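You operate a simulated robot arm through the tools that you are given. There is no shell and no other tool. Be economical: measure what you need, move in short steps, check, and stop when the job is done.

Carry out the task below with a simulated two-armed robot. There is one attempt and no reset: what you move stays moved.

JOB
Sow the pot in the holder by the card, firm the soil and add the tag with that code.
Fine: seed tube and tamper go back. Set down upright: tamper.

Only the result counts: the job must be done as asked and must still hold three seconds after the hand-in. Knocking over, shifting, dropping, spilling or breaking anything else fails it.

ROBOT AND FRAMES
Two 7-joint arms with fingered hands on one trunk, on a carriage that runs on a rail from [0, 1216] to [0, -664] (x, y) and turns from -9.111 to -3.316 rad about z. Base frame: it is fixed where the carriage stands at the start and does not move with it; the origin is on the floor, on the carriage's upright axis, x ahead of it, y to its left, z up; the surface under the hand at the start is at about z = 760. Units: mm, rad, N and s.
The left shoulder is at the start at [70, 188, 1248], the right one opposite. With the tool pointing down near the work surface each hand reaches from about 100 to 800 mm from the robot's upright axis, wherever it stands, measured 20 degrees to its own side. Places, roughly: black pot [750, 1250, 750]; green pot [500, 1500, 250]; pot [700, 400, 800]; red pot [750, 1500, 750]; tiny pot (8x8x7 cm) [700, -100, 800]. Payload 4 kg a hand.
The tool frame of a hand sits at the grasp point between the pads (the TCP): z along the fingers, y along the line on which they close. The tips reach 26 mm beyond it. Largest opening 132 mm; the body of the gripper starts 73 mm behind the TCP. The gripper is a hand of 4 fingers: y runs from the thumb to the fingers, the wrist lies at [0, 0, -224] in the tool frame, and closing takes about 1.5 s.
Orientation is told as [roll, pitch, yaw] about the base's x, y, z axes, in that order, counted from this pose: with the fingers straight down and closing along the base's y, the tool's x points along the base's -x, its y along +y and its z along -z.

CONTROLS
- The arms move only by the tool drive_tool. It takes "left_plan", "right_plan" or both (then of equal length, played together; a hand with none holds still); each is a list that holds one entry, the list of rows, each a list of 6 numbers: the shift along the base's x, y, z in units of 20 mm (1.0 is 20 mm), then the turn, a rotation vector about the base's x, y, z in units of 6 degrees (1.0 is 6 degrees). In form: [[[x, y, z, ax, ay, az], ...]]. A call has 1 to 10 rows; each row shifts and turns the commanded pose from where the row before left it. "left_jaw" and "right_jaw" are, for a hand that has rows, the opening, from 0 (shut) to 1 (fully open), set as the call begins (left out, the last holds). A call with a number of a shift or a turn outside -1 to 1 is refused whole. Rows are played at 5 a second. More than 50 mm and 0.15 rad between two rows, or a gripper value outside its range, and nothing of the call is played. A pose out of reach is approached as far as the arm can. The call stops where the force on the tool passes 40 N (or 10 N more than at its start, if that is more) or the arm is blocked; 0.2 s more then pass. Each finger travels about 72 mm/s and halts on what it meets, pressing with about 30 N; the grip force reading is that of the motor and also rises with nothing between the fingers. The clock runs only during rows and for 0.2 s after the last one: add rows that do not move to give the fingers time. The reply holds the time, the measured pose of the TCP, the force on the tool along the base axes, the opening and the grip force, in the units named above and with some noise, with the torque about the TCP (base axes, N m) and any sound that the robot's microphone picked up.
- Cameras (640 x 400 px; columns grow to the right, rows downward): "scene" is now at [122.4, 36.9, 1487.6]; the picture's right is [0.42, -0.91, 0.00], its down [-0.57, -0.26, -0.78] and it looks along [0.71, 0.33, -0.62] (base axes); focal length 278 px, centre (320, 200). "left" rides on the left gripper at [-73, 6, -94] in its tool frame; the picture's right is [-0.08, -1.00, 0.00], its down [0.79, -0.06, -0.62] and it looks along [0.61, -0.05, 0.79] (tool axes); focal length 230 px, centre (320, 200). "right" rides on the right gripper at [73, 6, -94] in its tool frame; the picture's right is [-0.08, 1.00, 0.00], its down [-0.78, -0.06, -0.62] and it looks along [-0.61, -0.05, 0.79] (tool axes); focal length 230 px, centre (320, 200). There is no depth. A picture from a camera that has moved, and an enlarged one, comes with that camera's place and axes in the base frame and with its lens. The place of the scene camera against the robot may be out by one fixed shift of up to 25 mm in any direction.
- capture(camera): a new picture of that camera. It takes no simulated time.
- move_column(by): slides the trunk up (or, below 0, down) by that many mm; the arms and the scene camera ride with it, the base frame stays. It gives what a move gives, with no picture.
- roll_base(legs): drives the robot by 1 to 6 legs, each [ahead, left, turn to the left] in mm, mm and rad, along the robot's own axes; the way and the turn of a leg run together, so that a leg with both is an arc; at most 1500 mm and 3.142 rad a leg. The arms and the cameras ride along, it lands a little off, and it stops where it bumps. It keeps to its track: a leg is cut to what the track allows. It gives what a move gives.
- curl_fingers(finger1, finger2, finger3, thumb_bend, hand): sets how far each is bent, from 0 (flat) to 1 (curled in); at 0.3 the hand is open as for a grip, at 0.7 the pads meet at the TCP. One left out holds its place. A second passes; each finger stops where it meets its share of the squeeze, and holds until it gets a number again. A gripper value or a shape takes the hand back. It gives what a move gives, with no picture; readings hold the bend of each and the force on the fingers (four entries, about 0 where the hand has none), thumb and palm.
- preshape(shape, hand): the hand has 4 fingers and takes this shape, open, in about a second: jaw (thumb against the fingers, like two jaws); tri (thumb and two fingers); tip (a fingertip pinch); poke (one finger out to press); point (the index stretched); flat (the hand flat); cup (the hand cupped); fist (a fist). The gripper value then closes the fingers along that shape, each until it touches; the sizes above hold for jaw. It gives what a move gives, with no picture.
- pan_tilt(pan, tilt): turns the head with the scene camera to pan (to the left, within 1.501 rad either way) and tilt (down, from -0.506 to 1.204), counted from straight ahead of the robot. It gives what a move gives.
- close_up(camera, box): a new picture of the part [left, top, right, bottom] of that camera's present view, enlarged. It takes no simulated time.
- close_job(): hands the job in; it is judged then, once.

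Go step by step. Nothing tells you exact positions but the pictures and the camera data: compare them with the known pose of the tool, close in by small moves and look again before you grip or let go. The budget is 120 turns and 100 pictures, counting those below and the enlarged ones. Unless the task says otherwise, let go and move clear before handing in.

The tools are called after "Emit:" by a JSON object that holds its "name" and its "arguments". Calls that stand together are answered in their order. drive_tool: Moves the arms, as the interface text tells. Its arguments: {"type":"object","properties":{"left_plan":{"type":"array"},"left_jaw":{"type":"number"},"right_plan":{"type":"array"},"right_jaw":{"type":"number"}},"required":[]} The other tools are called the same way: move_column (by) slides the trunk up or down; preshape (shape, hand) gives the hand a shape; curl_fingers (finger1, finger2, finger3, thumb_bend, hand) moves the fingers one by one; roll_base (legs) drives the base; pan_tilt (pan, tilt) turns the head that bears the scene camera; capture (camera) takes a picture; close_up (camera, box) takes an enlarged picture of a part of a camera's view; close_job () hands the job in.

At the start:

```text
clock: 0.0
left_position: [403.9, 488.5, 1193.1]
left_tcp_rot: [-0.002, 0.0, 0.001]
left_wrist_force: [-0.3, 0.8, -0.1]
left_moment: [-0.01, 0.03, 0.01]
left_opening: 131.6
left_gripper_force: 0.1
left_shape: jaw
left_bend: [0.3, 0.3, 0.3, 0.3]
left_finger forces: [0.0, 0.0, 0.0, 0.0, 0.0, 0.0]
right_position: [483.9, -29.3, 1279.2]
right_tcp_rot: [0.0, 0.0, 0.001]
right_wrist_force: [-0.1, 0.3, 0.4]
right_moment: [-0.02, 0.01, 0.02]
right_opening: 132.0
right_gripper_force: 0.1
right_shape: jaw
right_bend: [0.3, 0.3, 0.3, 0.3]
right_finger forces: [0.0, 0.1, 0.0, 0.0, 0.1, 0.0]
trunk travel left (down, up): [-725.0, 215.0]
robot x, y, heading: [-3.7, -0.4, 0.003]
head pan, tilt: [0.433, 0.675]
```

scene: 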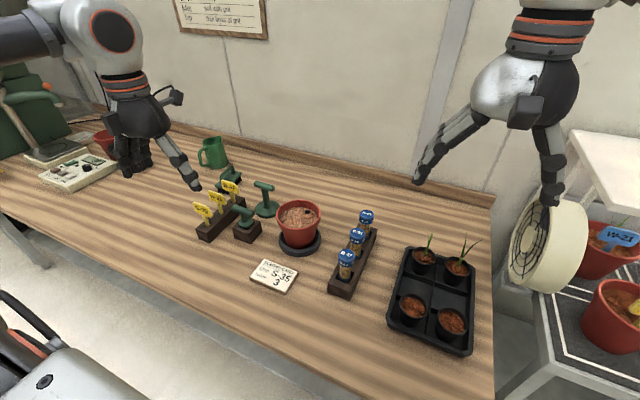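
right: 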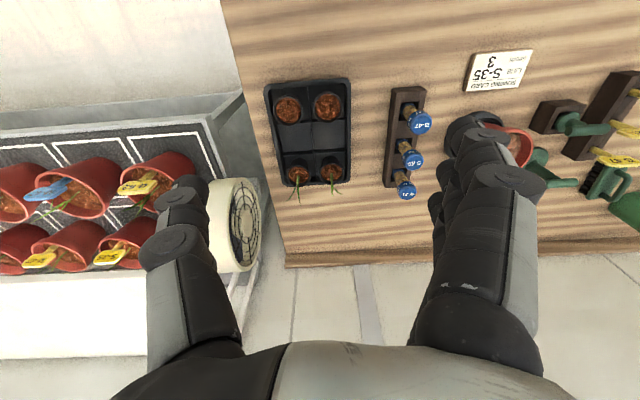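
left: 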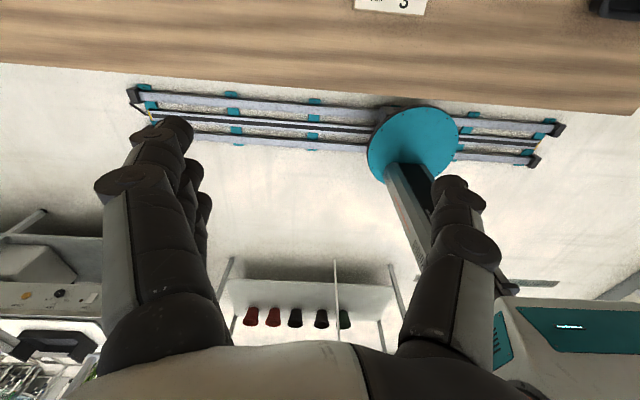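

I see the bench: tags in a block, a tamper in a block, the pot in its holder, a card, three seed tubes in a rack, and a wall notice. I'll zoom in to read the card and labels.

Emit:
{"name": "close_up", "arguments": {"camera": "scene", "box": [230, 180, 400, 310]}}

Emit:
{"name": "close_up", "arguments": {"camera": "scene", "box": [180, 130, 310, 260]}}

Emit:
{"name": "pan_tilt", "arguments": {"pan": 0.433, "tilt": 0.2}}

```text
3.08 times, centred on (315, 245) of scene
camera zoom: at [122.4, 36.9, 1487.6], right [0.42, -0.91, 0.0], down [-0.57, -0.26, -0.78], along [0.71, 0.33, -0.62], focal length 856 px, centre (335, 62)
```

zoom: 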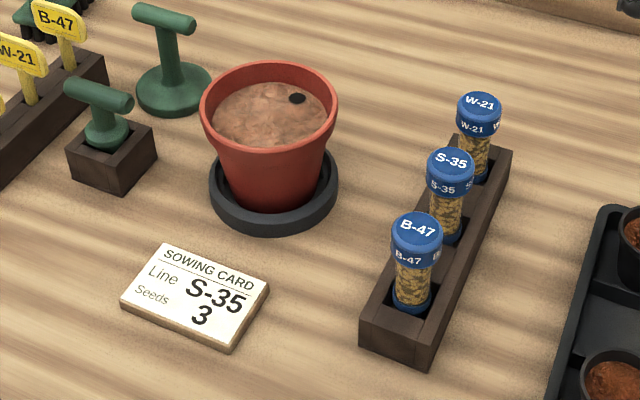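

```text
3.08 times, centred on (245, 195) of scene
camera zoom: at [122.4, 36.9, 1487.6], right [0.42, -0.91, 0.0], down [-0.57, -0.26, -0.78], along [0.71, 0.33, -0.62], focal length 856 px, centre (551, 215)
```

zoom: 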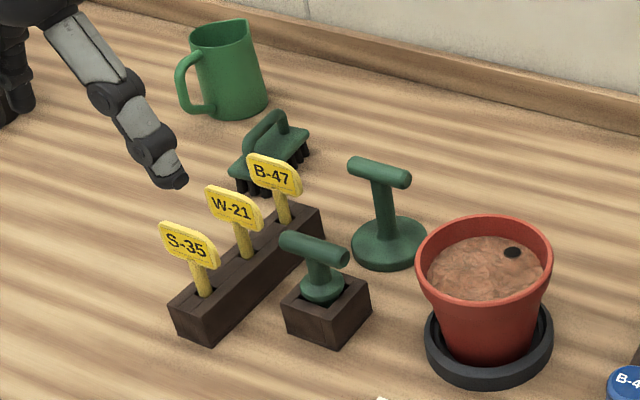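

```text
clock: 0.9
left_position: [404.1, 487.2, 1192.5]
left_tcp_rot: [-0.001, -0.001, 0.0]
left_wrist_force: [-0.7, -0.2, 0.1]
left_moment: [0.0, 0.0, 0.02]
left_opening: 131.8
left_gripper_force: 0.0
left_shape: jaw
left_bend: [0.3, 0.3, 0.3, 0.3]
left_finger forces: [0.1, 0.0, 0.1, 0.0, 0.0, 0.1]
right_position: [484.2, -28.7, 1278.9]
right_tcp_rot: [0.0, 0.0, 0.0]
right_wrist_force: [-0.5, 0.1, 0.2]
right_moment: [0.01, 0.0, 0.01]
right_opening: 131.9
right_gripper_force: 0.0
right_shape: jaw
right_bend: [0.3, 0.3, 0.3, 0.3]
right_finger forces: [0.0, 0.0, 0.0, 0.1, 0.1, 0.1]
trunk travel left (down, up): [-725.0, 215.0]
robot x, y, heading: [0.9, -1.8, 0.003]
head pan, tilt: [0.433, 0.201]
```

The card says line S-35, 3 seeds. Next I read the wall notice.

Emit:
{"name": "capture", "arguments": {"camera": "scene"}}

Emit:
{"name": "close_up", "arguments": {"camera": "scene", "box": [160, 60, 300, 180]}}

```text
94 pictures are left
camera scene: at [129.0, 40.0, 1530.8], right [0.42, -0.91, 0.0], down [-0.18, -0.08, -0.98], along [0.89, 0.41, -0.2], focal length 278 px, centre (320, 200)
```

scene: 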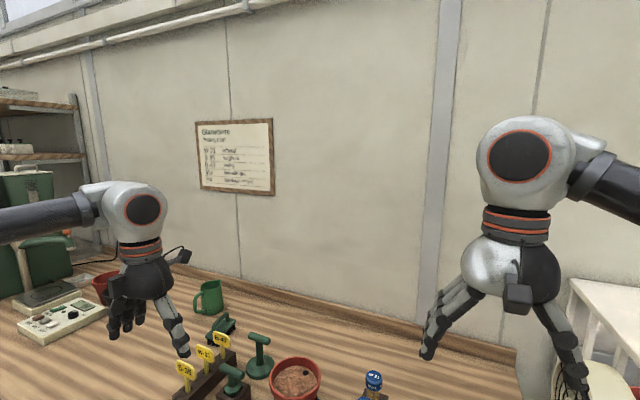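

```text
3.33 times, centred on (230, 120) of scene
camera zoom: at [129.0, 40.0, 1530.8], right [0.42, -0.91, 0.0], down [-0.18, -0.08, -0.98], along [0.89, 0.41, -0.2], focal length 927 px, centre (620, 467)
```

zoom: 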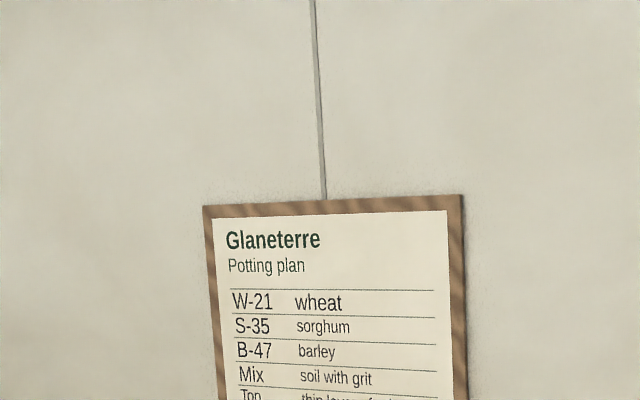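

Emit:
{"name": "close_up", "arguments": {"camera": "scene", "box": [190, 115, 280, 200]}}

Emit:
{"name": "pan_tilt", "arguments": {"pan": 0.433, "tilt": 0.8}}

```text
4.71 times, centred on (235, 158) of scene
camera zoom: at [129.0, 40.0, 1530.8], right [0.42, -0.91, 0.0], down [-0.18, -0.08, -0.98], along [0.89, 0.41, -0.2], focal length 1309 px, centre (720, 400)
```

zoom: 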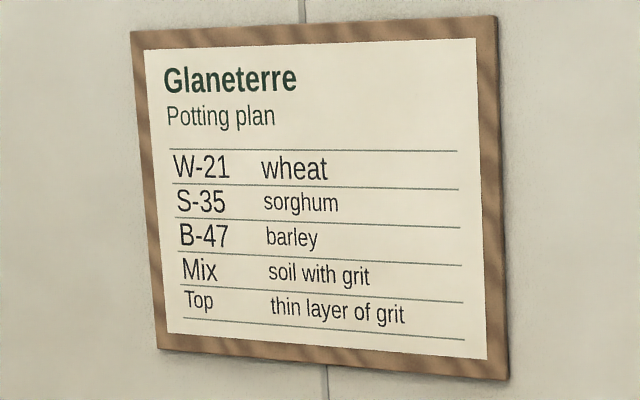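

```text
clock: 1.9
left_position: [404.4, 488.2, 1191.9]
left_tcp_rot: [0.0, 0.0, 0.001]
left_wrist_force: [-0.3, -0.5, 0.4]
left_moment: [-0.02, -0.01, 0.0]
left_opening: 131.8
left_gripper_force: 0.1
left_shape: jaw
left_bend: [0.3, 0.3, 0.3, 0.3]
left_finger forces: [0.1, 0.0, 0.0, 0.0, 0.1, 0.1]
right_position: [483.5, -29.6, 1278.7]
right_tcp_rot: [-0.001, 0.001, 0.001]
right_wrist_force: [-0.5, -0.6, 0.4]
right_moment: [-0.02, -0.02, 0.01]
right_opening: 132.0
right_gripper_force: 0.0
right_shape: jaw
right_bend: [0.3, 0.3, 0.3, 0.3]
right_finger forces: [0.1, 0.0, 0.0, 0.0, 0.0, 0.0]
trunk travel left (down, up): [-725.0, 215.0]
robot x, y, heading: [-3.3, 0.4, -0.003]
head pan, tilt: [0.433, 0.799]
```

Line S-35 and 3 seeds; the pot already has a hole, and the free-standing disc tool looks like the tamper, while the other sits in a block. I'll roll left to be in reach and look with the right hand camera, which faces the bench.

Emit:
{"name": "roll_base", "arguments": {"legs": [[0, 330, 0]]}}

Emit:
{"name": "capture", "arguments": {"camera": "right"}}

Emit:
{"name": "capture", "arguments": {"camera": "scene"}}

```text
clock: 4.1
left_position: [402.7, 818.1, 1192.7]
left_tcp_rot: [0.002, -0.001, 0.005]
left_wrist_force: [1.1, 0.4, -0.5]
left_moment: [0.02, -0.02, 0.03]
left_opening: 131.9
left_gripper_force: 0.0
left_shape: jaw
left_bend: [0.3, 0.3, 0.3, 0.3]
left_finger forces: [0.0, 0.0, 0.0, 0.0, 0.0, 0.0]
right_position: [481.5, 303.4, 1279.0]
right_tcp_rot: [0.003, -0.001, 0.002]
right_wrist_force: [-0.4, -0.4, 0.5]
right_moment: [0.02, 0.01, -0.02]
right_opening: 131.9
right_gripper_force: 0.0
right_shape: jaw
right_bend: [0.3, 0.3, 0.3, 0.3]
right_finger forces: [0.0, 0.0, 0.0, 0.0, 0.1, 0.0]
trunk travel left (down, up): [-725.0, 215.0]
robot x, y, heading: [0.7, 328.9, 0.01]
head pan, tilt: [0.433, 0.799]
```

```text
91 pictures are left
camera right: at [410.7, 309.0, 1372.8], right [0.07, 1.0, 0.0], down [0.79, -0.06, 0.62], along [0.61, -0.04, -0.79], focal length 230 px, centre (320, 200)
```

right: 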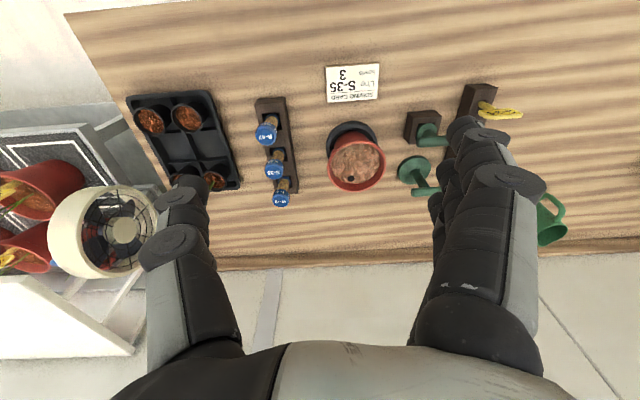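

```text
90 pictures are left
camera scene: at [117.5, 365.1, 1477.3], right [0.42, -0.91, 0.0], down [-0.65, -0.3, -0.7], along [0.63, 0.3, -0.72], focal length 278 px, centre (320, 200)
```

scene: 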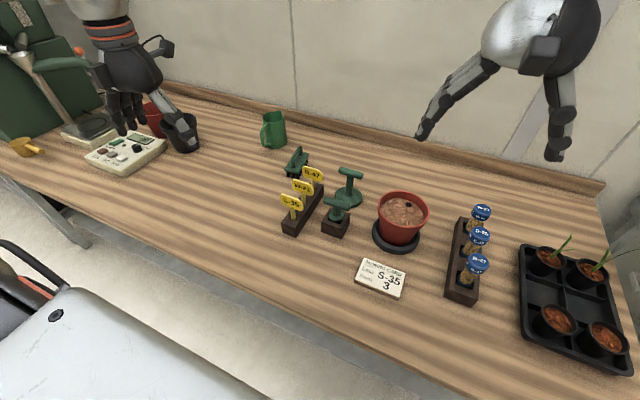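

The right camera sees all the items; S-35 tube is at about [690,175]. I'll bring the right hand closer for a careful look at the tubes.

Emit:
{"name": "drive_tool", "arguments": {"right_plan": [[[0.5, -0.6, -1, 0, 0, 0], [0.5, -0.6, -1, 0, 0, 0], [0.5, -0.6, -1, 0, 0, 0], [0.5, -0.6, -1, 0, 0, 0], [0.5, -0.6, -1, 0, 0, 0], [0.5, -0.6, -1, 0, 0, 0], [0.5, -0.6, -1, 0, 0, 0], [0.5, -0.6, -1, 0, 0, 0], [0.5, -0.6, -1, 0, 0, 0], [0.5, -0.6, -1, 0, 0, 0]]]}}

Emit:
{"name": "drive_tool", "arguments": {"right_plan": [[[0, 0, -1, 0, 0, 0], [0, 0, -1, 0, 0, 0], [0, 0, -1, 0, 0, 0], [0, 0, -1, 0, 0, 0]]]}}

Emit:
{"name": "capture", "arguments": {"camera": "right"}}

Emit:
{"name": "capture", "arguments": {"camera": "scene"}}

```text
clock: 6.3
left_position: [403.6, 820.1, 1193.3]
left_tcp_rot: [0.0, -0.001, 0.006]
left_wrist_force: [-0.2, 0.4, 0.5]
left_moment: [0.0, -0.02, 0.0]
left_opening: 131.6
left_gripper_force: 0.1
left_shape: jaw
left_bend: [0.3, 0.3, 0.3, 0.3]
left_finger forces: [0.0, 0.0, 0.0, 0.0, 0.0, 0.0]
right_position: [583.5, 183.6, 1077.5]
right_tcp_rot: [0.0, 0.001, 0.004]
right_wrist_force: [0.9, -0.8, 0.1]
right_moment: [0.0, 0.02, -0.04]
right_opening: 131.7
right_gripper_force: 0.1
right_shape: jaw
right_bend: [0.3, 0.3, 0.3, 0.3]
right_finger forces: [0.1, 0.1, 0.0, 0.0, 0.1, 0.0]
trunk travel left (down, up): [-725.0, 215.0]
robot x, y, heading: [1.6, 328.9, 0.006]
head pan, tilt: [0.433, 0.799]
```

```text
clock: 7.3
left_position: [402.9, 819.2, 1191.7]
left_tcp_rot: [0.001, 0.001, 0.005]
left_wrist_force: [0.9, 0.0, -0.3]
left_moment: [-0.02, -0.02, 0.0]
left_opening: 131.6
left_gripper_force: 0.2
left_shape: jaw
left_bend: [0.3, 0.3, 0.3, 0.3]
left_finger forces: [0.0, 0.1, 0.0, 0.1, 0.1, 0.0]
right_position: [584.1, 182.8, 997.7]
right_tcp_rot: [0.001, -0.001, 0.001]
right_wrist_force: [0.1, 0.5, 0.2]
right_moment: [0.0, 0.01, 0.0]
right_opening: 131.9
right_gripper_force: 0.0
right_shape: jaw
right_bend: [0.3, 0.3, 0.3, 0.3]
right_finger forces: [0.0, 0.0, 0.1, 0.0, 0.1, 0.0]
trunk travel left (down, up): [-725.0, 215.0]
robot x, y, heading: [1.7, 332.4, 0.003]
head pan, tilt: [0.433, 0.799]
```

```text
89 pictures are left
camera right: at [511.2, 189.7, 1091.4], right [0.07, 1.0, 0.0], down [0.79, -0.06, 0.62], along [0.61, -0.05, -0.79], focal length 230 px, centre (320, 200)
```

right: 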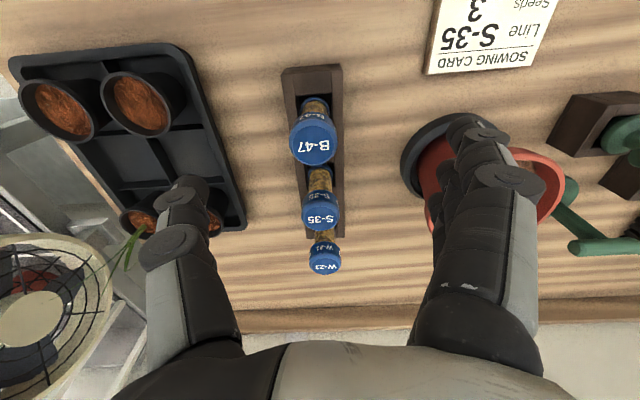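

```text
88 pictures are left
camera scene: at [118.1, 366.5, 1477.2], right [0.42, -0.91, 0.0], down [-0.65, -0.3, -0.7], along [0.63, 0.29, -0.72], focal length 278 px, centre (320, 200)
```

scene: 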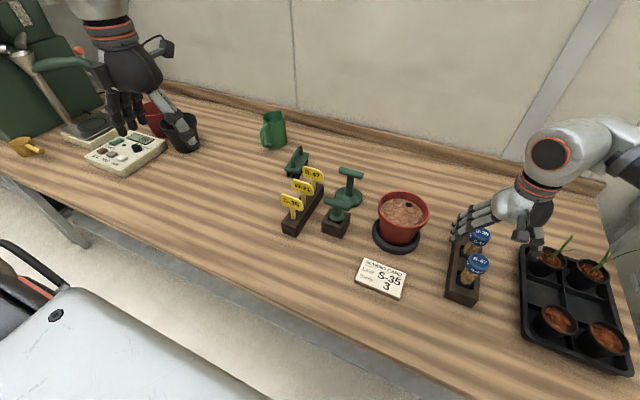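

Emit:
{"name": "close_up", "arguments": {"camera": "right", "box": [270, 50, 370, 290]}}

Emit:
{"name": "close_up", "arguments": {"camera": "right", "box": [280, 160, 360, 230]}}

Emit:
{"name": "close_up", "arguments": {"camera": "scene", "box": [270, 140, 440, 270]}}

```text
1.67 times, centred on (320, 170) of right
camera zoom: at [511.2, 189.7, 1091.4], right [0.07, 1.0, 0.0], down [0.79, -0.06, 0.62], along [0.61, -0.05, -0.79], focal length 384 px, centre (320, 250)
```

zoom: 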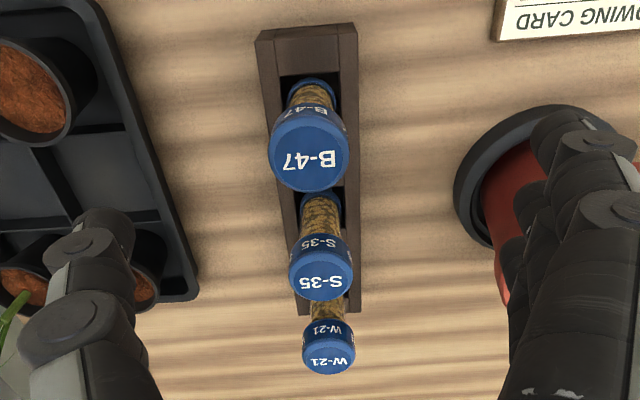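

```text
5.71 times, centred on (320, 195) of right
camera zoom: at [511.2, 189.7, 1091.4], right [0.07, 1.0, 0.0], down [0.79, -0.06, 0.62], along [0.61, -0.05, -0.79], focal length 1315 px, centre (320, 229)
```

zoom: 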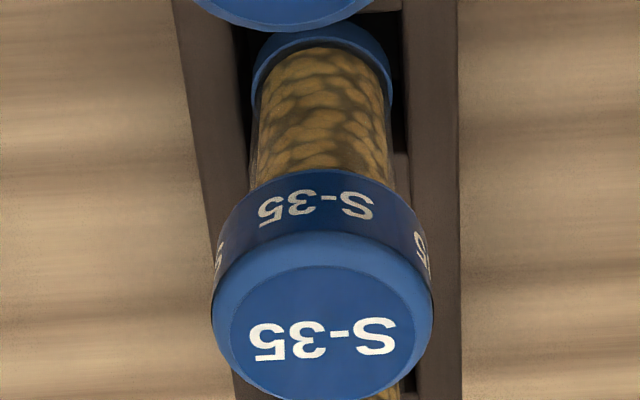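

```text
3.08 times, centred on (355, 205) of scene
camera zoom: at [118.1, 366.5, 1477.2], right [0.42, -0.91, 0.0], down [-0.65, -0.3, -0.7], along [0.63, 0.29, -0.72], focal length 856 px, centre (212, 185)
```

zoom: 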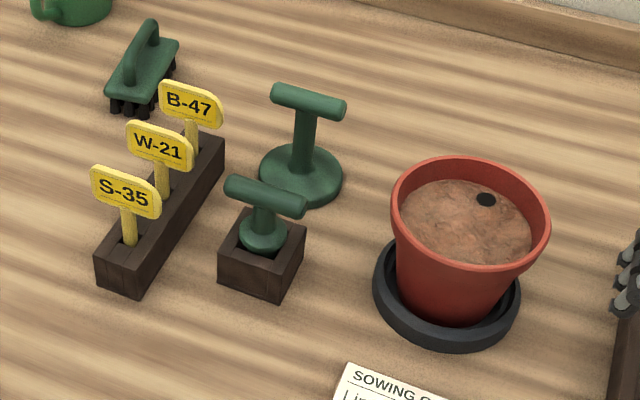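

The tubes have a blue foot as well as a cap; I'll now look at the pot hole and the two T-handled tools from nearer.

Emit:
{"name": "drive_tool", "arguments": {"right_plan": [[[0, 1, 0, 0, 0, 0], [0, 1, 0, 0, 0, 0], [0, 1, 0, 0, 0, 0], [0, 1, 0, 0, 0, 0], [0, 1, 0, 0, 0, 0], [0, 1, 0, 0, 0, 0], [0, 1, 0, 0, 0, 0], [0, 1, 0, 0, 0, 0], [0, 1, 0, 0, 0, 0], [0, 1, 0, 0, 0, 0]]]}}

Emit:
{"name": "drive_tool", "arguments": {"right_plan": [[[0, 1, 0, 0, 0, 0], [0, 1, 0, 0, 0, 0], [0, 1, 0, 0, 0, 0], [0, 1, 0, 0, 0, 0], [0, 1, 0, 0, 0, 0], [0, 1, 0, 0, 0, 0]]]}}

Emit:
{"name": "capture", "arguments": {"camera": "right"}}

```text
clock: 9.5
left_position: [402.2, 821.9, 1191.3]
left_tcp_rot: [-0.002, 0.0, 0.005]
left_wrist_force: [0.6, 0.0, 0.4]
left_moment: [0.01, -0.02, 0.02]
left_opening: 131.7
left_gripper_force: 0.1
left_shape: jaw
left_bend: [0.3, 0.3, 0.3, 0.3]
left_finger forces: [0.1, 0.0, 0.0, 0.1, 0.1, 0.0]
right_position: [584.5, 385.9, 999.3]
right_tcp_rot: [-0.002, -0.001, 0.004]
right_wrist_force: [0.0, 0.7, 0.3]
right_moment: [-0.01, 0.01, 0.01]
right_opening: 131.8
right_gripper_force: 0.1
right_shape: jaw
right_bend: [0.3, 0.3, 0.3, 0.3]
right_finger forces: [0.1, 0.0, 0.0, 0.0, 0.0, 0.0]
trunk travel left (down, up): [-725.0, 215.0]
robot x, y, heading: [3.5, 332.5, 0.002]
head pan, tilt: [0.433, 0.799]
```

```text
clock: 10.9
left_position: [402.9, 821.5, 1192.8]
left_tcp_rot: [-0.001, 0.001, 0.004]
left_wrist_force: [-0.5, -0.3, 0.1]
left_moment: [-0.02, 0.01, 0.0]
left_opening: 131.9
left_gripper_force: 0.0
left_shape: jaw
left_bend: [0.3, 0.3, 0.3, 0.3]
left_finger forces: [0.0, 0.0, 0.0, 0.0, 0.0, 0.1]
right_position: [585.7, 505.1, 999.1]
right_tcp_rot: [-0.002, 0.0, 0.001]
right_wrist_force: [-0.1, 0.4, -0.3]
right_moment: [-0.02, 0.01, 0.01]
right_opening: 131.7
right_gripper_force: 0.1
right_shape: jaw
right_bend: [0.3, 0.3, 0.3, 0.3]
right_finger forces: [0.1, 0.1, 0.0, 0.1, 0.0, 0.1]
trunk travel left (down, up): [-725.0, 215.0]
robot x, y, heading: [-3.0, 332.4, 0.004]
head pan, tilt: [0.433, 0.799]
```

```text
84 pictures are left
camera right: at [512.8, 511.1, 1093.6], right [0.07, 1.0, 0.0], down [0.78, -0.06, 0.62], along [0.61, -0.05, -0.79], focal length 230 px, centre (320, 200)
```

right: 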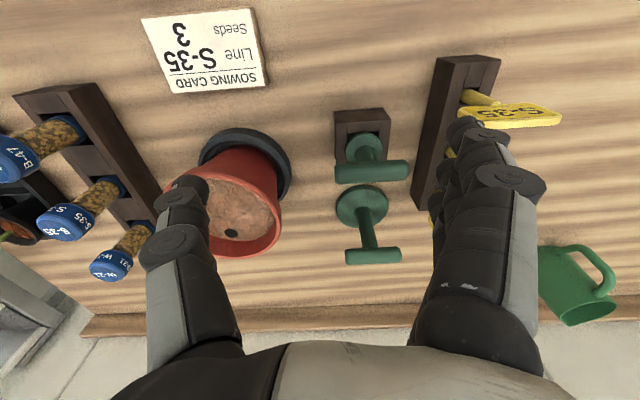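

Emit:
{"name": "close_up", "arguments": {"camera": "right", "box": [310, 90, 430, 280]}}

Emit:
{"name": "close_up", "arguments": {"camera": "right", "box": [170, 120, 310, 270]}}

Emit:
{"name": "close_up", "arguments": {"camera": "right", "box": [0, 90, 170, 290]}}

```text
2.11 times, centred on (370, 185) of right
camera zoom: at [512.8, 511.1, 1093.6], right [0.07, 1.0, 0.0], down [0.78, -0.06, 0.62], along [0.61, -0.05, -0.79], focal length 484 px, centre (215, 232)
```

zoom: 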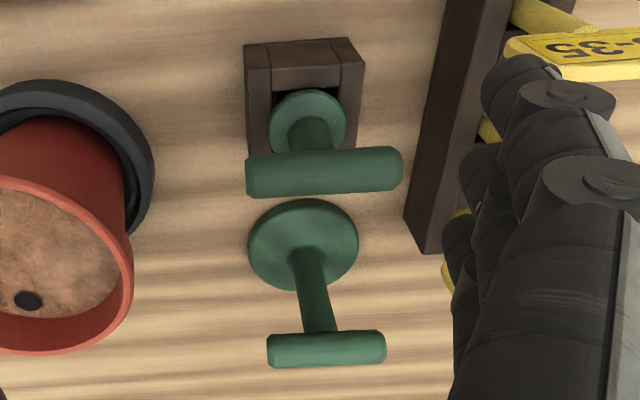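

```text
2.67 times, centred on (240, 195) of right
camera zoom: at [512.8, 511.1, 1093.6], right [0.07, 1.0, 0.0], down [0.78, -0.06, 0.62], along [0.61, -0.05, -0.79], focal length 614 px, centre (533, 213)
```

zoom: 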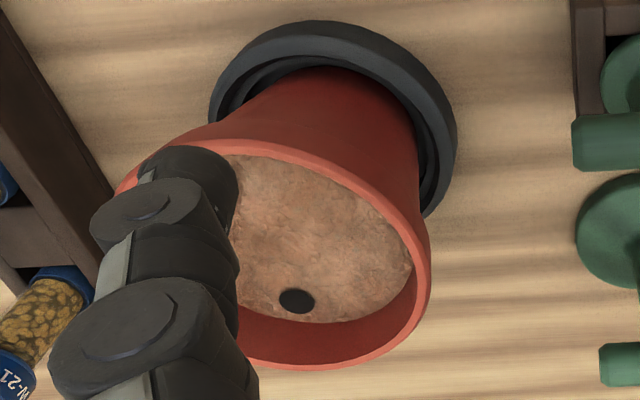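

```text
2.00 times, centred on (85, 190) of right
camera zoom: at [512.8, 511.1, 1093.6], right [0.07, 1.0, 0.0], down [0.78, -0.06, 0.62], along [0.61, -0.05, -0.79], focal length 460 px, centre (790, 220)
```

zoom: 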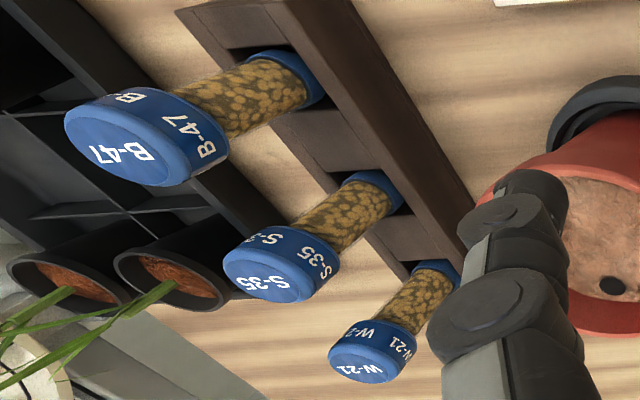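

Findings: S-35 tube top is about [688,176,885], neighbours 88 mm away in x; the broad-disc free-standing tool is the tamper, the one in the block a dibber. I'll go above the S-35 tube to take it top-down.

Emit:
{"name": "drive_tool", "arguments": {"right_plan": [[[0.5, -1, 0, 0, 0, 0], [0.5, -1, 0, 0, 0, 0], [0.5, -1, 0, 0, 0, 0], [0.5, -1, 0, 0, 0, 0], [0.5, -1, 0, 0, 0, 0], [0.5, -1, 0, 0, 0, 0], [0.5, -1, 0, 0, 0, 0], [0.5, -1, 0, 0, 0, 0], [0.5, -1, 0, 0, 0, 0], [0.5, -1, 0, 0, 0, 0]]]}}

Emit:
{"name": "drive_tool", "arguments": {"right_plan": [[[0, -1, 0, 0, 0, 0], [0, -1, 0, 0, 0, 0], [0, -1, 0, 0, 0, 0], [0, -1, 0, 0, 0, 0], [0, -1, 0, 0, 0, 0], [0, -1, 0, 0, 0, 0], [0.1, -0.4, -0.8, 0, 0, 0], [0, 0, -0.8, 0, 0, 0]]]}}

Emit:
{"name": "capture", "arguments": {"camera": "right"}}

Emit:
{"name": "pan_tilt", "arguments": {"pan": -0.15, "tilt": 0.65}}

Emit:
{"name": "capture", "arguments": {"camera": "scene"}}

```text
clock: 13.1
left_position: [402.7, 820.7, 1192.7]
left_tcp_rot: [0.002, -0.001, 0.006]
left_wrist_force: [-0.8, 0.0, -0.5]
left_moment: [0.0, 0.01, -0.01]
left_opening: 131.9
left_gripper_force: 0.1
left_shape: jaw
left_bend: [0.3, 0.3, 0.3, 0.3]
left_finger forces: [0.0, 0.0, 0.0, 0.0, 0.1, 0.0]
right_position: [684.7, 301.0, 997.5]
right_tcp_rot: [0.0, 0.0, 0.004]
right_wrist_force: [0.5, -0.7, 0.7]
right_moment: [0.01, 0.0, 0.01]
right_opening: 131.8
right_gripper_force: 0.1
right_shape: jaw
right_bend: [0.3, 0.3, 0.3, 0.3]
right_finger forces: [0.1, 0.0, 0.0, 0.0, 0.1, 0.0]
trunk travel left (down, up): [-725.0, 215.0]
robot x, y, heading: [-0.2, 328.9, 0.006]
head pan, tilt: [0.433, 0.799]
```

```text
clock: 14.9
left_position: [402.8, 821.3, 1192.5]
left_tcp_rot: [-0.001, -0.001, 0.005]
left_wrist_force: [-0.2, -0.6, 0.2]
left_moment: [-0.02, -0.03, 0.0]
left_opening: 131.7
left_gripper_force: 0.0
left_shape: jaw
left_bend: [0.3, 0.3, 0.3, 0.3]
left_finger forces: [0.0, 0.0, 0.1, 0.0, 0.0, 0.1]
right_position: [687.2, 176.6, 966.2]
right_tcp_rot: [0.0, 0.0, 0.004]
right_wrist_force: [0.1, -1.2, 0.3]
right_moment: [0.02, -0.03, -0.03]
right_opening: 131.6
right_gripper_force: 0.0
right_shape: jaw
right_bend: [0.3, 0.3, 0.3, 0.3]
right_finger forces: [0.1, 0.0, 0.0, 0.0, 0.0, 0.1]
trunk travel left (down, up): [-725.0, 215.0]
robot x, y, heading: [1.1, 331.3, 0.003]
head pan, tilt: [0.433, 0.799]
```

```text
80 pictures are left
camera right: at [613.8, 182.9, 1060.7], right [0.07, 1.0, 0.0], down [0.79, -0.06, 0.62], along [0.61, -0.05, -0.79], focal length 230 px, centre (320, 200)
```

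right: 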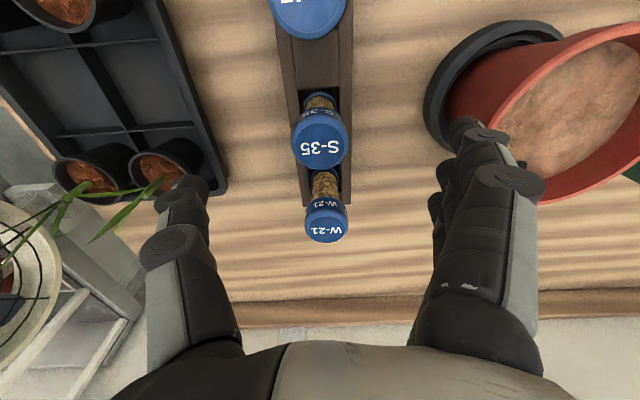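

```text
clock: 15.9
left_position: [401.9, 819.3, 1193.0]
left_tcp_rot: [0.001, 0.001, 0.005]
left_wrist_force: [0.3, 0.3, 0.3]
left_moment: [-0.01, 0.02, 0.0]
left_opening: 131.7
left_gripper_force: 0.0
left_shape: jaw
left_bend: [0.3, 0.3, 0.3, 0.3]
left_finger forces: [0.1, 0.0, 0.0, 0.0, 0.1, 0.0]
right_position: [685.9, 175.9, 967.2]
right_tcp_rot: [-0.001, -0.002, 0.005]
right_wrist_force: [0.6, 0.1, 0.3]
right_moment: [0.03, 0.0, 0.04]
right_opening: 131.6
right_gripper_force: 0.0
right_shape: jaw
right_bend: [0.3, 0.3, 0.3, 0.3]
right_finger forces: [0.0, 0.0, 0.0, 0.1, 0.1, 0.0]
trunk travel left (down, up): [-725.0, 215.0]
robot x, y, heading: [0.3, 330.0, 0.006]
head pan, tilt: [-0.15, 0.649]
```

```text
79 pictures are left
camera scene: at [130.3, 320.1, 1489.8], right [-0.15, -0.99, 0.0], down [-0.6, 0.09, -0.8], along [0.79, -0.12, -0.6], focal length 278 px, centre (320, 200)
```

scene: 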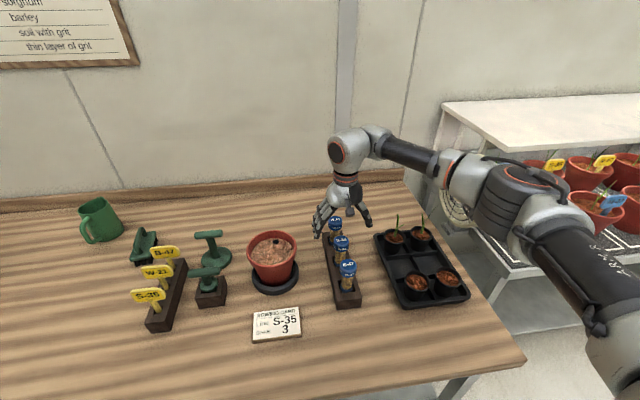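

Emit:
{"name": "drive_tool", "arguments": {"right_plan": [[[0.4, 0, -1, 0, 0, 0], [0, 0, -1, 0, 0, 0], [0, 0, -1, 0, 0, 0], [0, 0, -0.7, 0, 0, 0]]], "right_jaw": 0.75}}

Emit:
{"name": "capture", "arguments": {"camera": "right"}}

Emit:
{"name": "close_up", "arguments": {"camera": "scene", "box": [290, 170, 420, 320]}}

```text
clock: 16.9
left_position: [403.0, 820.0, 1193.3]
left_tcp_rot: [0.0, 0.001, 0.006]
left_wrist_force: [0.3, 0.2, -0.2]
left_moment: [0.01, -0.04, 0.02]
left_opening: 131.6
left_gripper_force: 0.1
left_shape: jaw
left_bend: [0.3, 0.3, 0.3, 0.3]
left_finger forces: [0.1, 0.0, 0.0, 0.0, 0.0, 0.0]
right_position: [694.4, 175.9, 890.8]
right_tcp_rot: [0.0, 0.001, 0.002]
right_wrist_force: [0.2, -0.1, -0.7]
right_moment: [0.01, -0.01, -0.04]
right_opening: 99.5
right_gripper_force: 0.0
right_shape: jaw
right_bend: [0.63, 0.63, 0.63, 0.6]
right_finger forces: [0.1, 0.0, 0.0, 0.0, 0.1, 0.0]
trunk travel left (down, up): [-725.0, 215.0]
robot x, y, heading: [2.0, 331.7, 0.006]
head pan, tilt: [-0.15, 0.649]
```

```text
78 pictures are left
camera right: at [621.7, 182.6, 984.8], right [0.07, 1.0, 0.0], down [0.79, -0.06, 0.62], along [0.61, -0.05, -0.79], focal length 230 px, centre (320, 200)
```

right: 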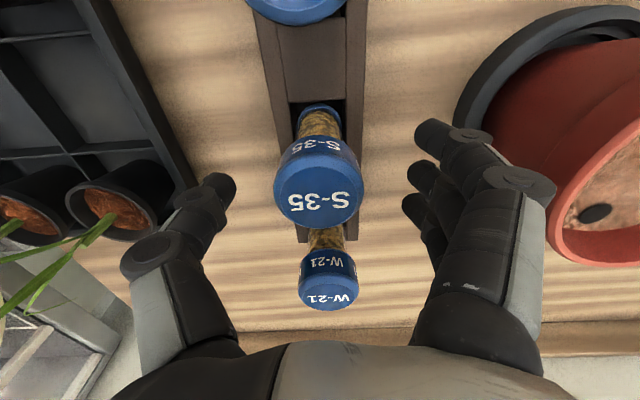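

```text
2.67 times, centred on (355, 245) of scene
camera zoom: at [130.6, 320.1, 1489.8], right [-0.15, -0.99, 0.0], down [-0.6, 0.09, -0.8], along [0.79, -0.12, -0.6], focal length 742 px, centre (227, 80)
```

zoom: 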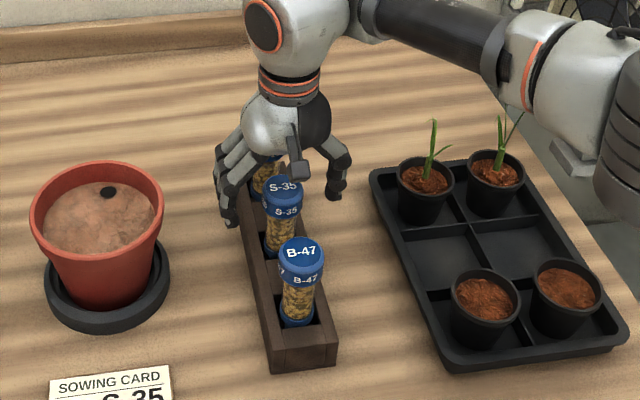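

Emit:
{"name": "drive_tool", "arguments": {"right_plan": [[[-0.1, 0, -0.6, 0, 0, 0], [0, 0, -0.6, 0, 0, 0]]]}}

Emit:
{"name": "drive_tool", "arguments": {"right_plan": [[[0, 0, 0, 0, 0, 0], [0, 0, 0, 0, 0, 0], [0, 0, 0, 0, 0, 0], [0, 0, 0, 0, 0, 0], [0, 0, 0, 0, 0, 0], [0, 0, 0, 0, 0, 0], [0, 0, 0, 0, 0, 0], [0, 0, 0, 0, 0, 0]]], "right_jaw": 0.15}}

Emit:
{"name": "capture", "arguments": {"camera": "right"}}

```text
clock: 17.5
left_position: [401.8, 821.0, 1193.8]
left_tcp_rot: [-0.001, -0.001, 0.004]
left_wrist_force: [0.3, 0.6, 1.2]
left_moment: [-0.02, 0.0, 0.04]
left_opening: 131.6
left_gripper_force: 0.1
left_shape: jaw
left_bend: [0.3, 0.3, 0.3, 0.3]
left_finger forces: [0.0, 0.0, 0.0, 0.0, 0.1, 0.0]
right_position: [692.9, 174.5, 868.6]
right_tcp_rot: [0.0, 0.002, 0.003]
right_wrist_force: [0.9, -0.7, -0.2]
right_moment: [0.0, 0.03, 0.04]
right_opening: 99.5
right_gripper_force: 0.0
right_shape: jaw
right_bend: [0.63, 0.63, 0.63, 0.6]
right_finger forces: [0.0, 0.0, 0.1, 0.1, 0.0, 0.0]
trunk travel left (down, up): [-725.0, 215.0]
robot x, y, heading: [-0.6, 328.7, 0.006]
head pan, tilt: [-0.15, 0.649]
```

```text
clock: 19.3
left_position: [402.9, 820.0, 1193.4]
left_tcp_rot: [0.0, 0.0, 0.005]
left_wrist_force: [-0.1, -0.5, -0.2]
left_moment: [-0.04, -0.03, 0.02]
left_opening: 131.5
left_gripper_force: 0.0
left_shape: jaw
left_bend: [0.3, 0.3, 0.3, 0.3]
left_finger forces: [0.1, 0.0, 0.0, 0.0, 0.1, 0.1]
right_position: [691.7, 176.2, 868.3]
right_tcp_rot: [-0.001, -0.001, 0.004]
right_wrist_force: [-0.9, -1.2, -1.5]
right_moment: [-0.03, 0.06, 0.01]
right_opening: 17.2
right_gripper_force: 30.3
right_shape: jaw
right_bend: [0.71, 0.73, 0.66, 0.7]
right_finger forces: [10.4, 10.7, 5.5, 0.1, 25.3, 0.0]
trunk travel left (down, up): [-725.0, 215.0]
robot x, y, heading: [-1.0, 329.2, 0.001]
head pan, tilt: [-0.15, 0.649]
```

```text
76 pictures are left
camera right: at [618.9, 181.8, 962.4], right [0.07, 1.0, 0.0], down [0.79, -0.06, 0.62], along [0.61, -0.05, -0.79], focal length 230 px, centre (320, 200)
```

right: 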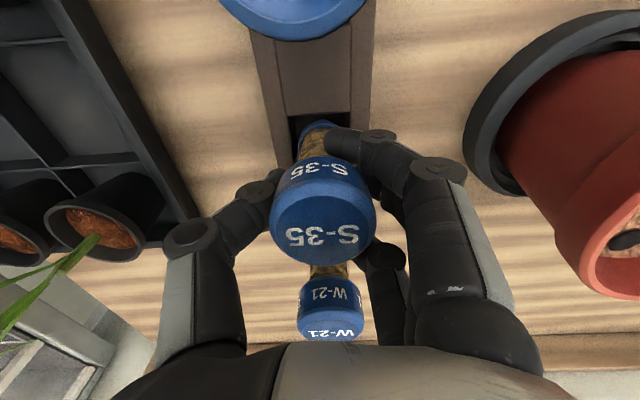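

The grip is on (forces on all fingers and the thumb). Lifting slowly.

Emit:
{"name": "drive_tool", "arguments": {"right_plan": [[[0, 0, 0.5, 0, 0, 0], [0, 0, 1, 0, 0, 0], [0, 0, 1, 0, 0, 0], [0, 0, 1, 0, 0, 0], [0, 0, 1, 0, 0, 0], [0, 0, 1, 0, 0, 0], [0, 0, 1, 0, 0, 0], [0, 0, 1, 0, 0, 0]]]}}

Emit:
{"name": "close_up", "arguments": {"camera": "scene", "box": [270, 110, 420, 310]}}

Emit:
{"name": "capture", "arguments": {"camera": "right"}}

```text
clock: 21.1
left_position: [401.6, 820.8, 1192.1]
left_tcp_rot: [0.0, -0.001, 0.004]
left_wrist_force: [-1.1, -0.4, 0.1]
left_moment: [-0.02, -0.03, -0.01]
left_opening: 131.8
left_gripper_force: 0.1
left_shape: jaw
left_bend: [0.3, 0.3, 0.3, 0.3]
left_finger forces: [0.0, 0.0, 0.0, 0.0, 0.1, 0.0]
right_position: [690.1, 173.4, 1019.1]
right_tcp_rot: [0.001, 0.0, 0.004]
right_wrist_force: [0.0, -0.8, -1.0]
right_moment: [0.01, 0.01, 0.0]
right_opening: 17.3
right_gripper_force: 30.4
right_shape: jaw
right_bend: [0.71, 0.73, 0.67, 0.7]
right_finger forces: [10.8, 12.4, 4.9, 0.0, 25.2, 0.0]
trunk travel left (down, up): [-725.0, 215.0]
robot x, y, heading: [-0.0, 330.1, 0.005]
head pan, tilt: [-0.15, 0.649]
```

```text
2.00 times, centred on (345, 210) of scene
camera zoom: at [129.9, 320.3, 1489.8], right [-0.15, -0.99, 0.0], down [-0.6, 0.09, -0.8], along [0.79, -0.12, -0.6], focal length 556 px, centre (270, 180)
```

zoom: 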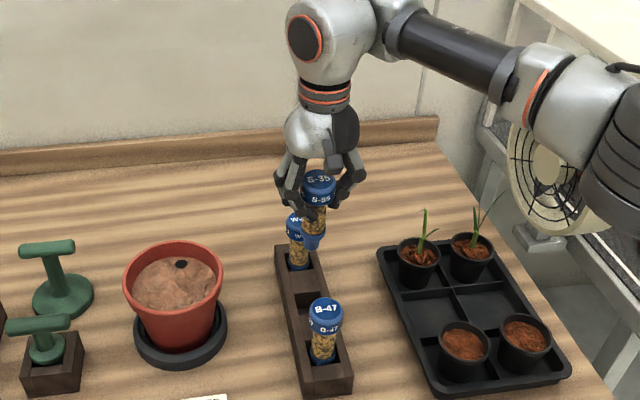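

```text
74 pictures are left
camera right: at [618.3, 180.9, 1112.4], right [0.07, 1.0, 0.0], down [0.78, -0.06, 0.62], along [0.62, -0.05, -0.79], focal length 230 px, centre (320, 200)
```

right: 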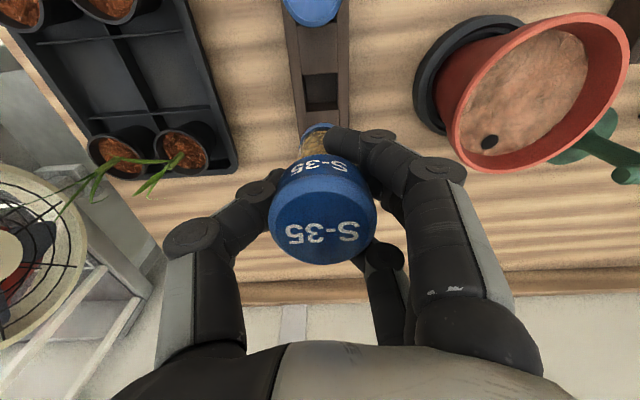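

Emit:
{"name": "close_up", "arguments": {"camera": "scene", "box": [325, 170, 375, 240]}}

```text
5.71 times, centred on (350, 205) of scene
camera zoom: at [129.9, 320.3, 1489.8], right [-0.15, -0.99, 0.0], down [-0.6, 0.09, -0.8], along [0.79, -0.12, -0.6], focal length 1590 px, centre (149, 171)
```

zoom: 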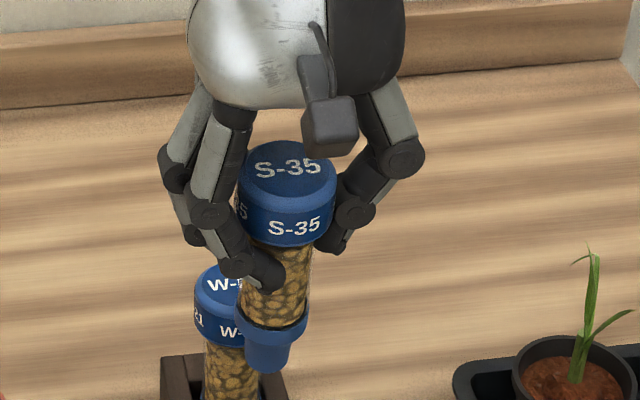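

The bottom has a tapered spout and the cap looks like a push button, so this is a press dispenser. I'll set the tube back and re-grip higher, on the cap only, so pressing down on the soil works it.

Emit:
{"name": "drive_tool", "arguments": {"right_plan": [[[0.1, 0.1, -1, 0, 0, 0], [0, 0, -1, 0, 0, 0], [0, 0, -1, 0, 0, 0], [0, 0, -1, 0, 0, 0], [0, 0, -1, 0, 0, 0], [0, 0, -1, 0, 0, 0], [0, 0, -1, 0, 0, 0], [0, 0, -0.3, 0, 0, 0]]]}}

Emit:
{"name": "close_up", "arguments": {"camera": "scene", "box": [310, 170, 390, 280]}}

```text
clock: 22.9
left_position: [399.8, 819.6, 1193.8]
left_tcp_rot: [0.0, -0.003, 0.004]
left_wrist_force: [0.0, 0.3, 0.1]
left_moment: [-0.02, 0.0, 0.01]
left_opening: 131.5
left_gripper_force: 0.0
left_shape: jaw
left_bend: [0.3, 0.3, 0.3, 0.3]
left_finger forces: [0.0, 0.0, 0.0, 0.0, 0.0, 0.0]
right_position: [692.2, 175.9, 876.7]
right_tcp_rot: [0.002, -0.005, 0.005]
right_wrist_force: [-3.9, -1.5, 19.3]
right_moment: [-0.05, 0.11, -0.08]
right_opening: 17.7
right_gripper_force: 30.0
right_shape: jaw
right_bend: [0.71, 0.73, 0.67, 0.71]
right_finger forces: [13.1, 14.4, 3.7, 0.0, 30.6, 0.1]
trunk travel left (down, up): [-725.0, 215.0]
robot x, y, heading: [0.6, 331.0, 0.006]
head pan, tilt: [-0.15, 0.649]
```

```text
3.64 times, centred on (350, 225) of scene
camera zoom: at [125.7, 320.1, 1490.6], right [-0.15, -0.99, 0.0], down [-0.6, 0.09, -0.8], along [0.79, -0.12, -0.6], focal length 1012 px, centre (211, 109)
```

zoom: 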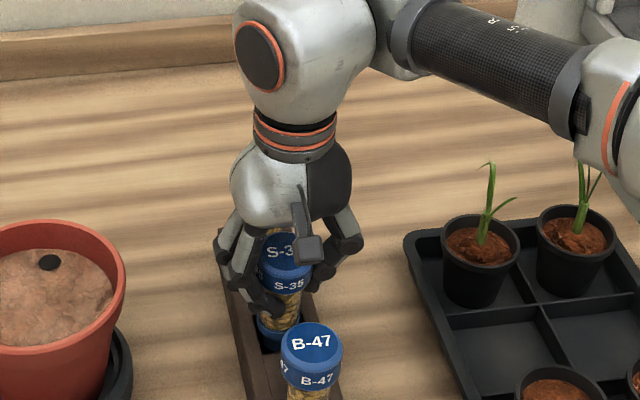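

It touches about 8 mm high with 19 N, so I raise slightly, undo the small sideways shift and lower again.

Emit:
{"name": "drive_tool", "arguments": {"right_plan": [[[0, 0, 0.6, 0, 0, 0], [-0.1, -0.1, 0, 0, 0, 0], [0, 0, -0.3, 0, 0, 0], [0, 0, -0.3, 0, 0, 0]]]}}

Emit:
{"name": "close_up", "arguments": {"camera": "right", "box": [230, 50, 410, 250]}}

```text
clock: 23.9
left_position: [399.5, 820.0, 1194.6]
left_tcp_rot: [0.001, -0.002, 0.004]
left_wrist_force: [-0.4, 0.3, -0.2]
left_moment: [-0.01, -0.02, 0.02]
left_opening: 131.6
left_gripper_force: 0.1
left_shape: jaw
left_bend: [0.3, 0.3, 0.3, 0.3]
left_finger forces: [0.1, 0.0, 0.0, 0.0, 0.1, 0.0]
right_position: [689.3, 176.3, 874.7]
right_tcp_rot: [-0.001, -0.004, 0.001]
right_wrist_force: [-1.4, -1.6, 11.7]
right_moment: [-0.02, -0.06, 0.0]
right_opening: 17.9
right_gripper_force: 29.8
right_shape: jaw
right_bend: [0.71, 0.73, 0.68, 0.71]
right_finger forces: [12.2, 14.6, 2.6, 0.0, 28.1, 0.0]
trunk travel left (down, up): [-725.0, 215.0]
robot x, y, heading: [-1.3, 330.1, 0.002]
head pan, tilt: [-0.15, 0.649]
```

```text
2.00 times, centred on (320, 150) of right
camera zoom: at [615.8, 182.2, 969.5], right [0.07, 1.0, 0.0], down [0.78, -0.06, 0.62], along [0.62, -0.05, -0.78], focal length 460 px, centre (320, 300)
```

zoom: 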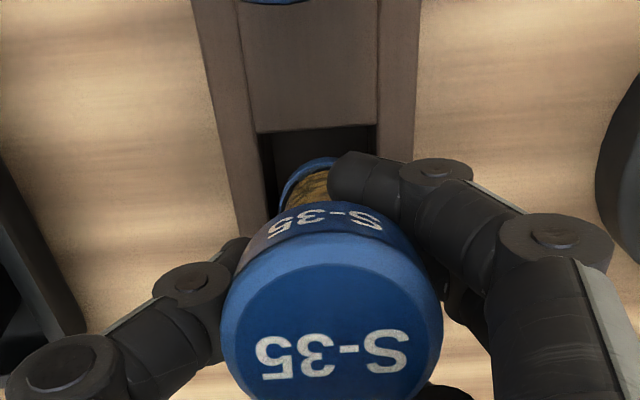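

Emit:
{"name": "drive_tool", "arguments": {"right_plan": [[[0, 0, 1, 0, 0, 0], [0, 0, 0, 0, 0, 0], [0, 0, 0, 0, 0, 0]]]}}

Emit:
{"name": "close_up", "arguments": {"camera": "scene", "box": [325, 200, 375, 260]}}

Emit:
{"name": "close_up", "arguments": {"camera": "right", "box": [260, 60, 380, 240]}}

```text
clock: 24.7
left_position: [403.2, 820.3, 1192.1]
left_tcp_rot: [0.0, 0.001, 0.006]
left_wrist_force: [0.2, -0.1, -0.4]
left_moment: [-0.02, 0.0, 0.03]
left_opening: 132.0
left_gripper_force: 0.0
left_shape: jaw
left_bend: [0.3, 0.3, 0.3, 0.3]
left_finger forces: [0.0, 0.0, 0.1, 0.0, 0.0, 0.0]
right_position: [691.6, 176.9, 891.1]
right_tcp_rot: [0.001, 0.001, 0.003]
right_wrist_force: [-1.4, 0.2, -0.1]
right_moment: [0.02, 0.16, 0.02]
right_opening: 17.7
right_gripper_force: 29.5
right_shape: jaw
right_bend: [0.71, 0.73, 0.67, 0.71]
right_finger forces: [14.2, 13.7, 6.7, 0.0, 25.2, 0.0]
trunk travel left (down, up): [-725.0, 215.0]
robot x, y, heading: [0.7, 330.8, 0.0]
head pan, tilt: [-0.15, 0.649]
```

```text
6.67 times, centred on (350, 230) of scene
camera zoom: at [131.2, 320.0, 1489.7], right [-0.15, -0.99, 0.0], down [-0.6, 0.09, -0.8], along [0.79, -0.12, -0.61], focal length 1855 px, centre (120, 0)
```

zoom: 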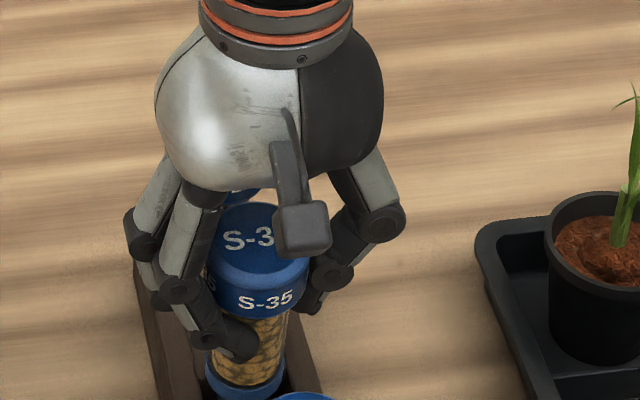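

```text
2.22 times, centred on (320, 150) of right
camera zoom: at [619.4, 182.7, 986.0], right [0.07, 1.0, 0.0], down [0.79, -0.06, 0.62], along [0.61, -0.05, -0.79], focal length 511 px, centre (320, 311)
```

zoom: 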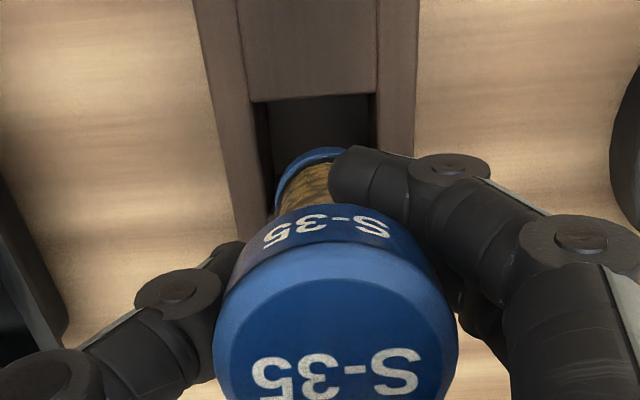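

The tube hangs a few degrees tilted in the grip. I correct the tilt and lower again.

Emit:
{"name": "drive_tool", "arguments": {"right_plan": [[[0, 0, 0, 0.4, -0.2, 0], [0, 0, 0, 0.3, -0.2, 0], [0, 0, -0.4, 0, 0, 0], [0, 0, -0.4, 0, 0, 0], [0, 0, -0.3, 0, 0, 0]]]}}

Emit:
{"name": "close_up", "arguments": {"camera": "right", "box": [260, 60, 380, 240]}}

```text
clock: 25.9
left_position: [399.0, 821.2, 1195.3]
left_tcp_rot: [0.001, -0.005, 0.006]
left_wrist_force: [0.7, -0.2, -0.1]
left_moment: [0.02, 0.03, -0.01]
left_opening: 131.7
left_gripper_force: 0.1
left_shape: jaw
left_bend: [0.3, 0.3, 0.3, 0.3]
left_finger forces: [0.0, 0.1, 0.1, 0.0, 0.0, 0.0]
right_position: [690.3, 176.1, 877.9]
right_tcp_rot: [0.077, -0.051, 0.0]
right_wrist_force: [-0.6, -7.6, 33.4]
right_moment: [0.05, 0.31, -0.08]
right_opening: 18.6
right_gripper_force: 30.3
right_shape: jaw
right_bend: [0.72, 0.74, 0.68, 0.72]
right_finger forces: [16.9, 14.7, 12.6, 0.0, 33.4, 0.1]
trunk travel left (down, up): [-725.0, 215.0]
robot x, y, heading: [2.3, 330.1, 0.006]
head pan, tilt: [-0.15, 0.649]
```

```text
2.22 times, centred on (320, 150) of right
camera zoom: at [613.1, 175.9, 968.3], right [0.07, 0.99, 0.08], down [0.75, -0.11, 0.65], along [0.65, 0.01, -0.76], focal length 511 px, centre (320, 311)
```

zoom: 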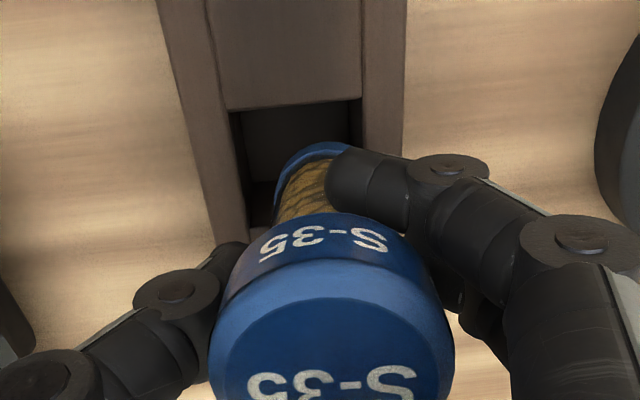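

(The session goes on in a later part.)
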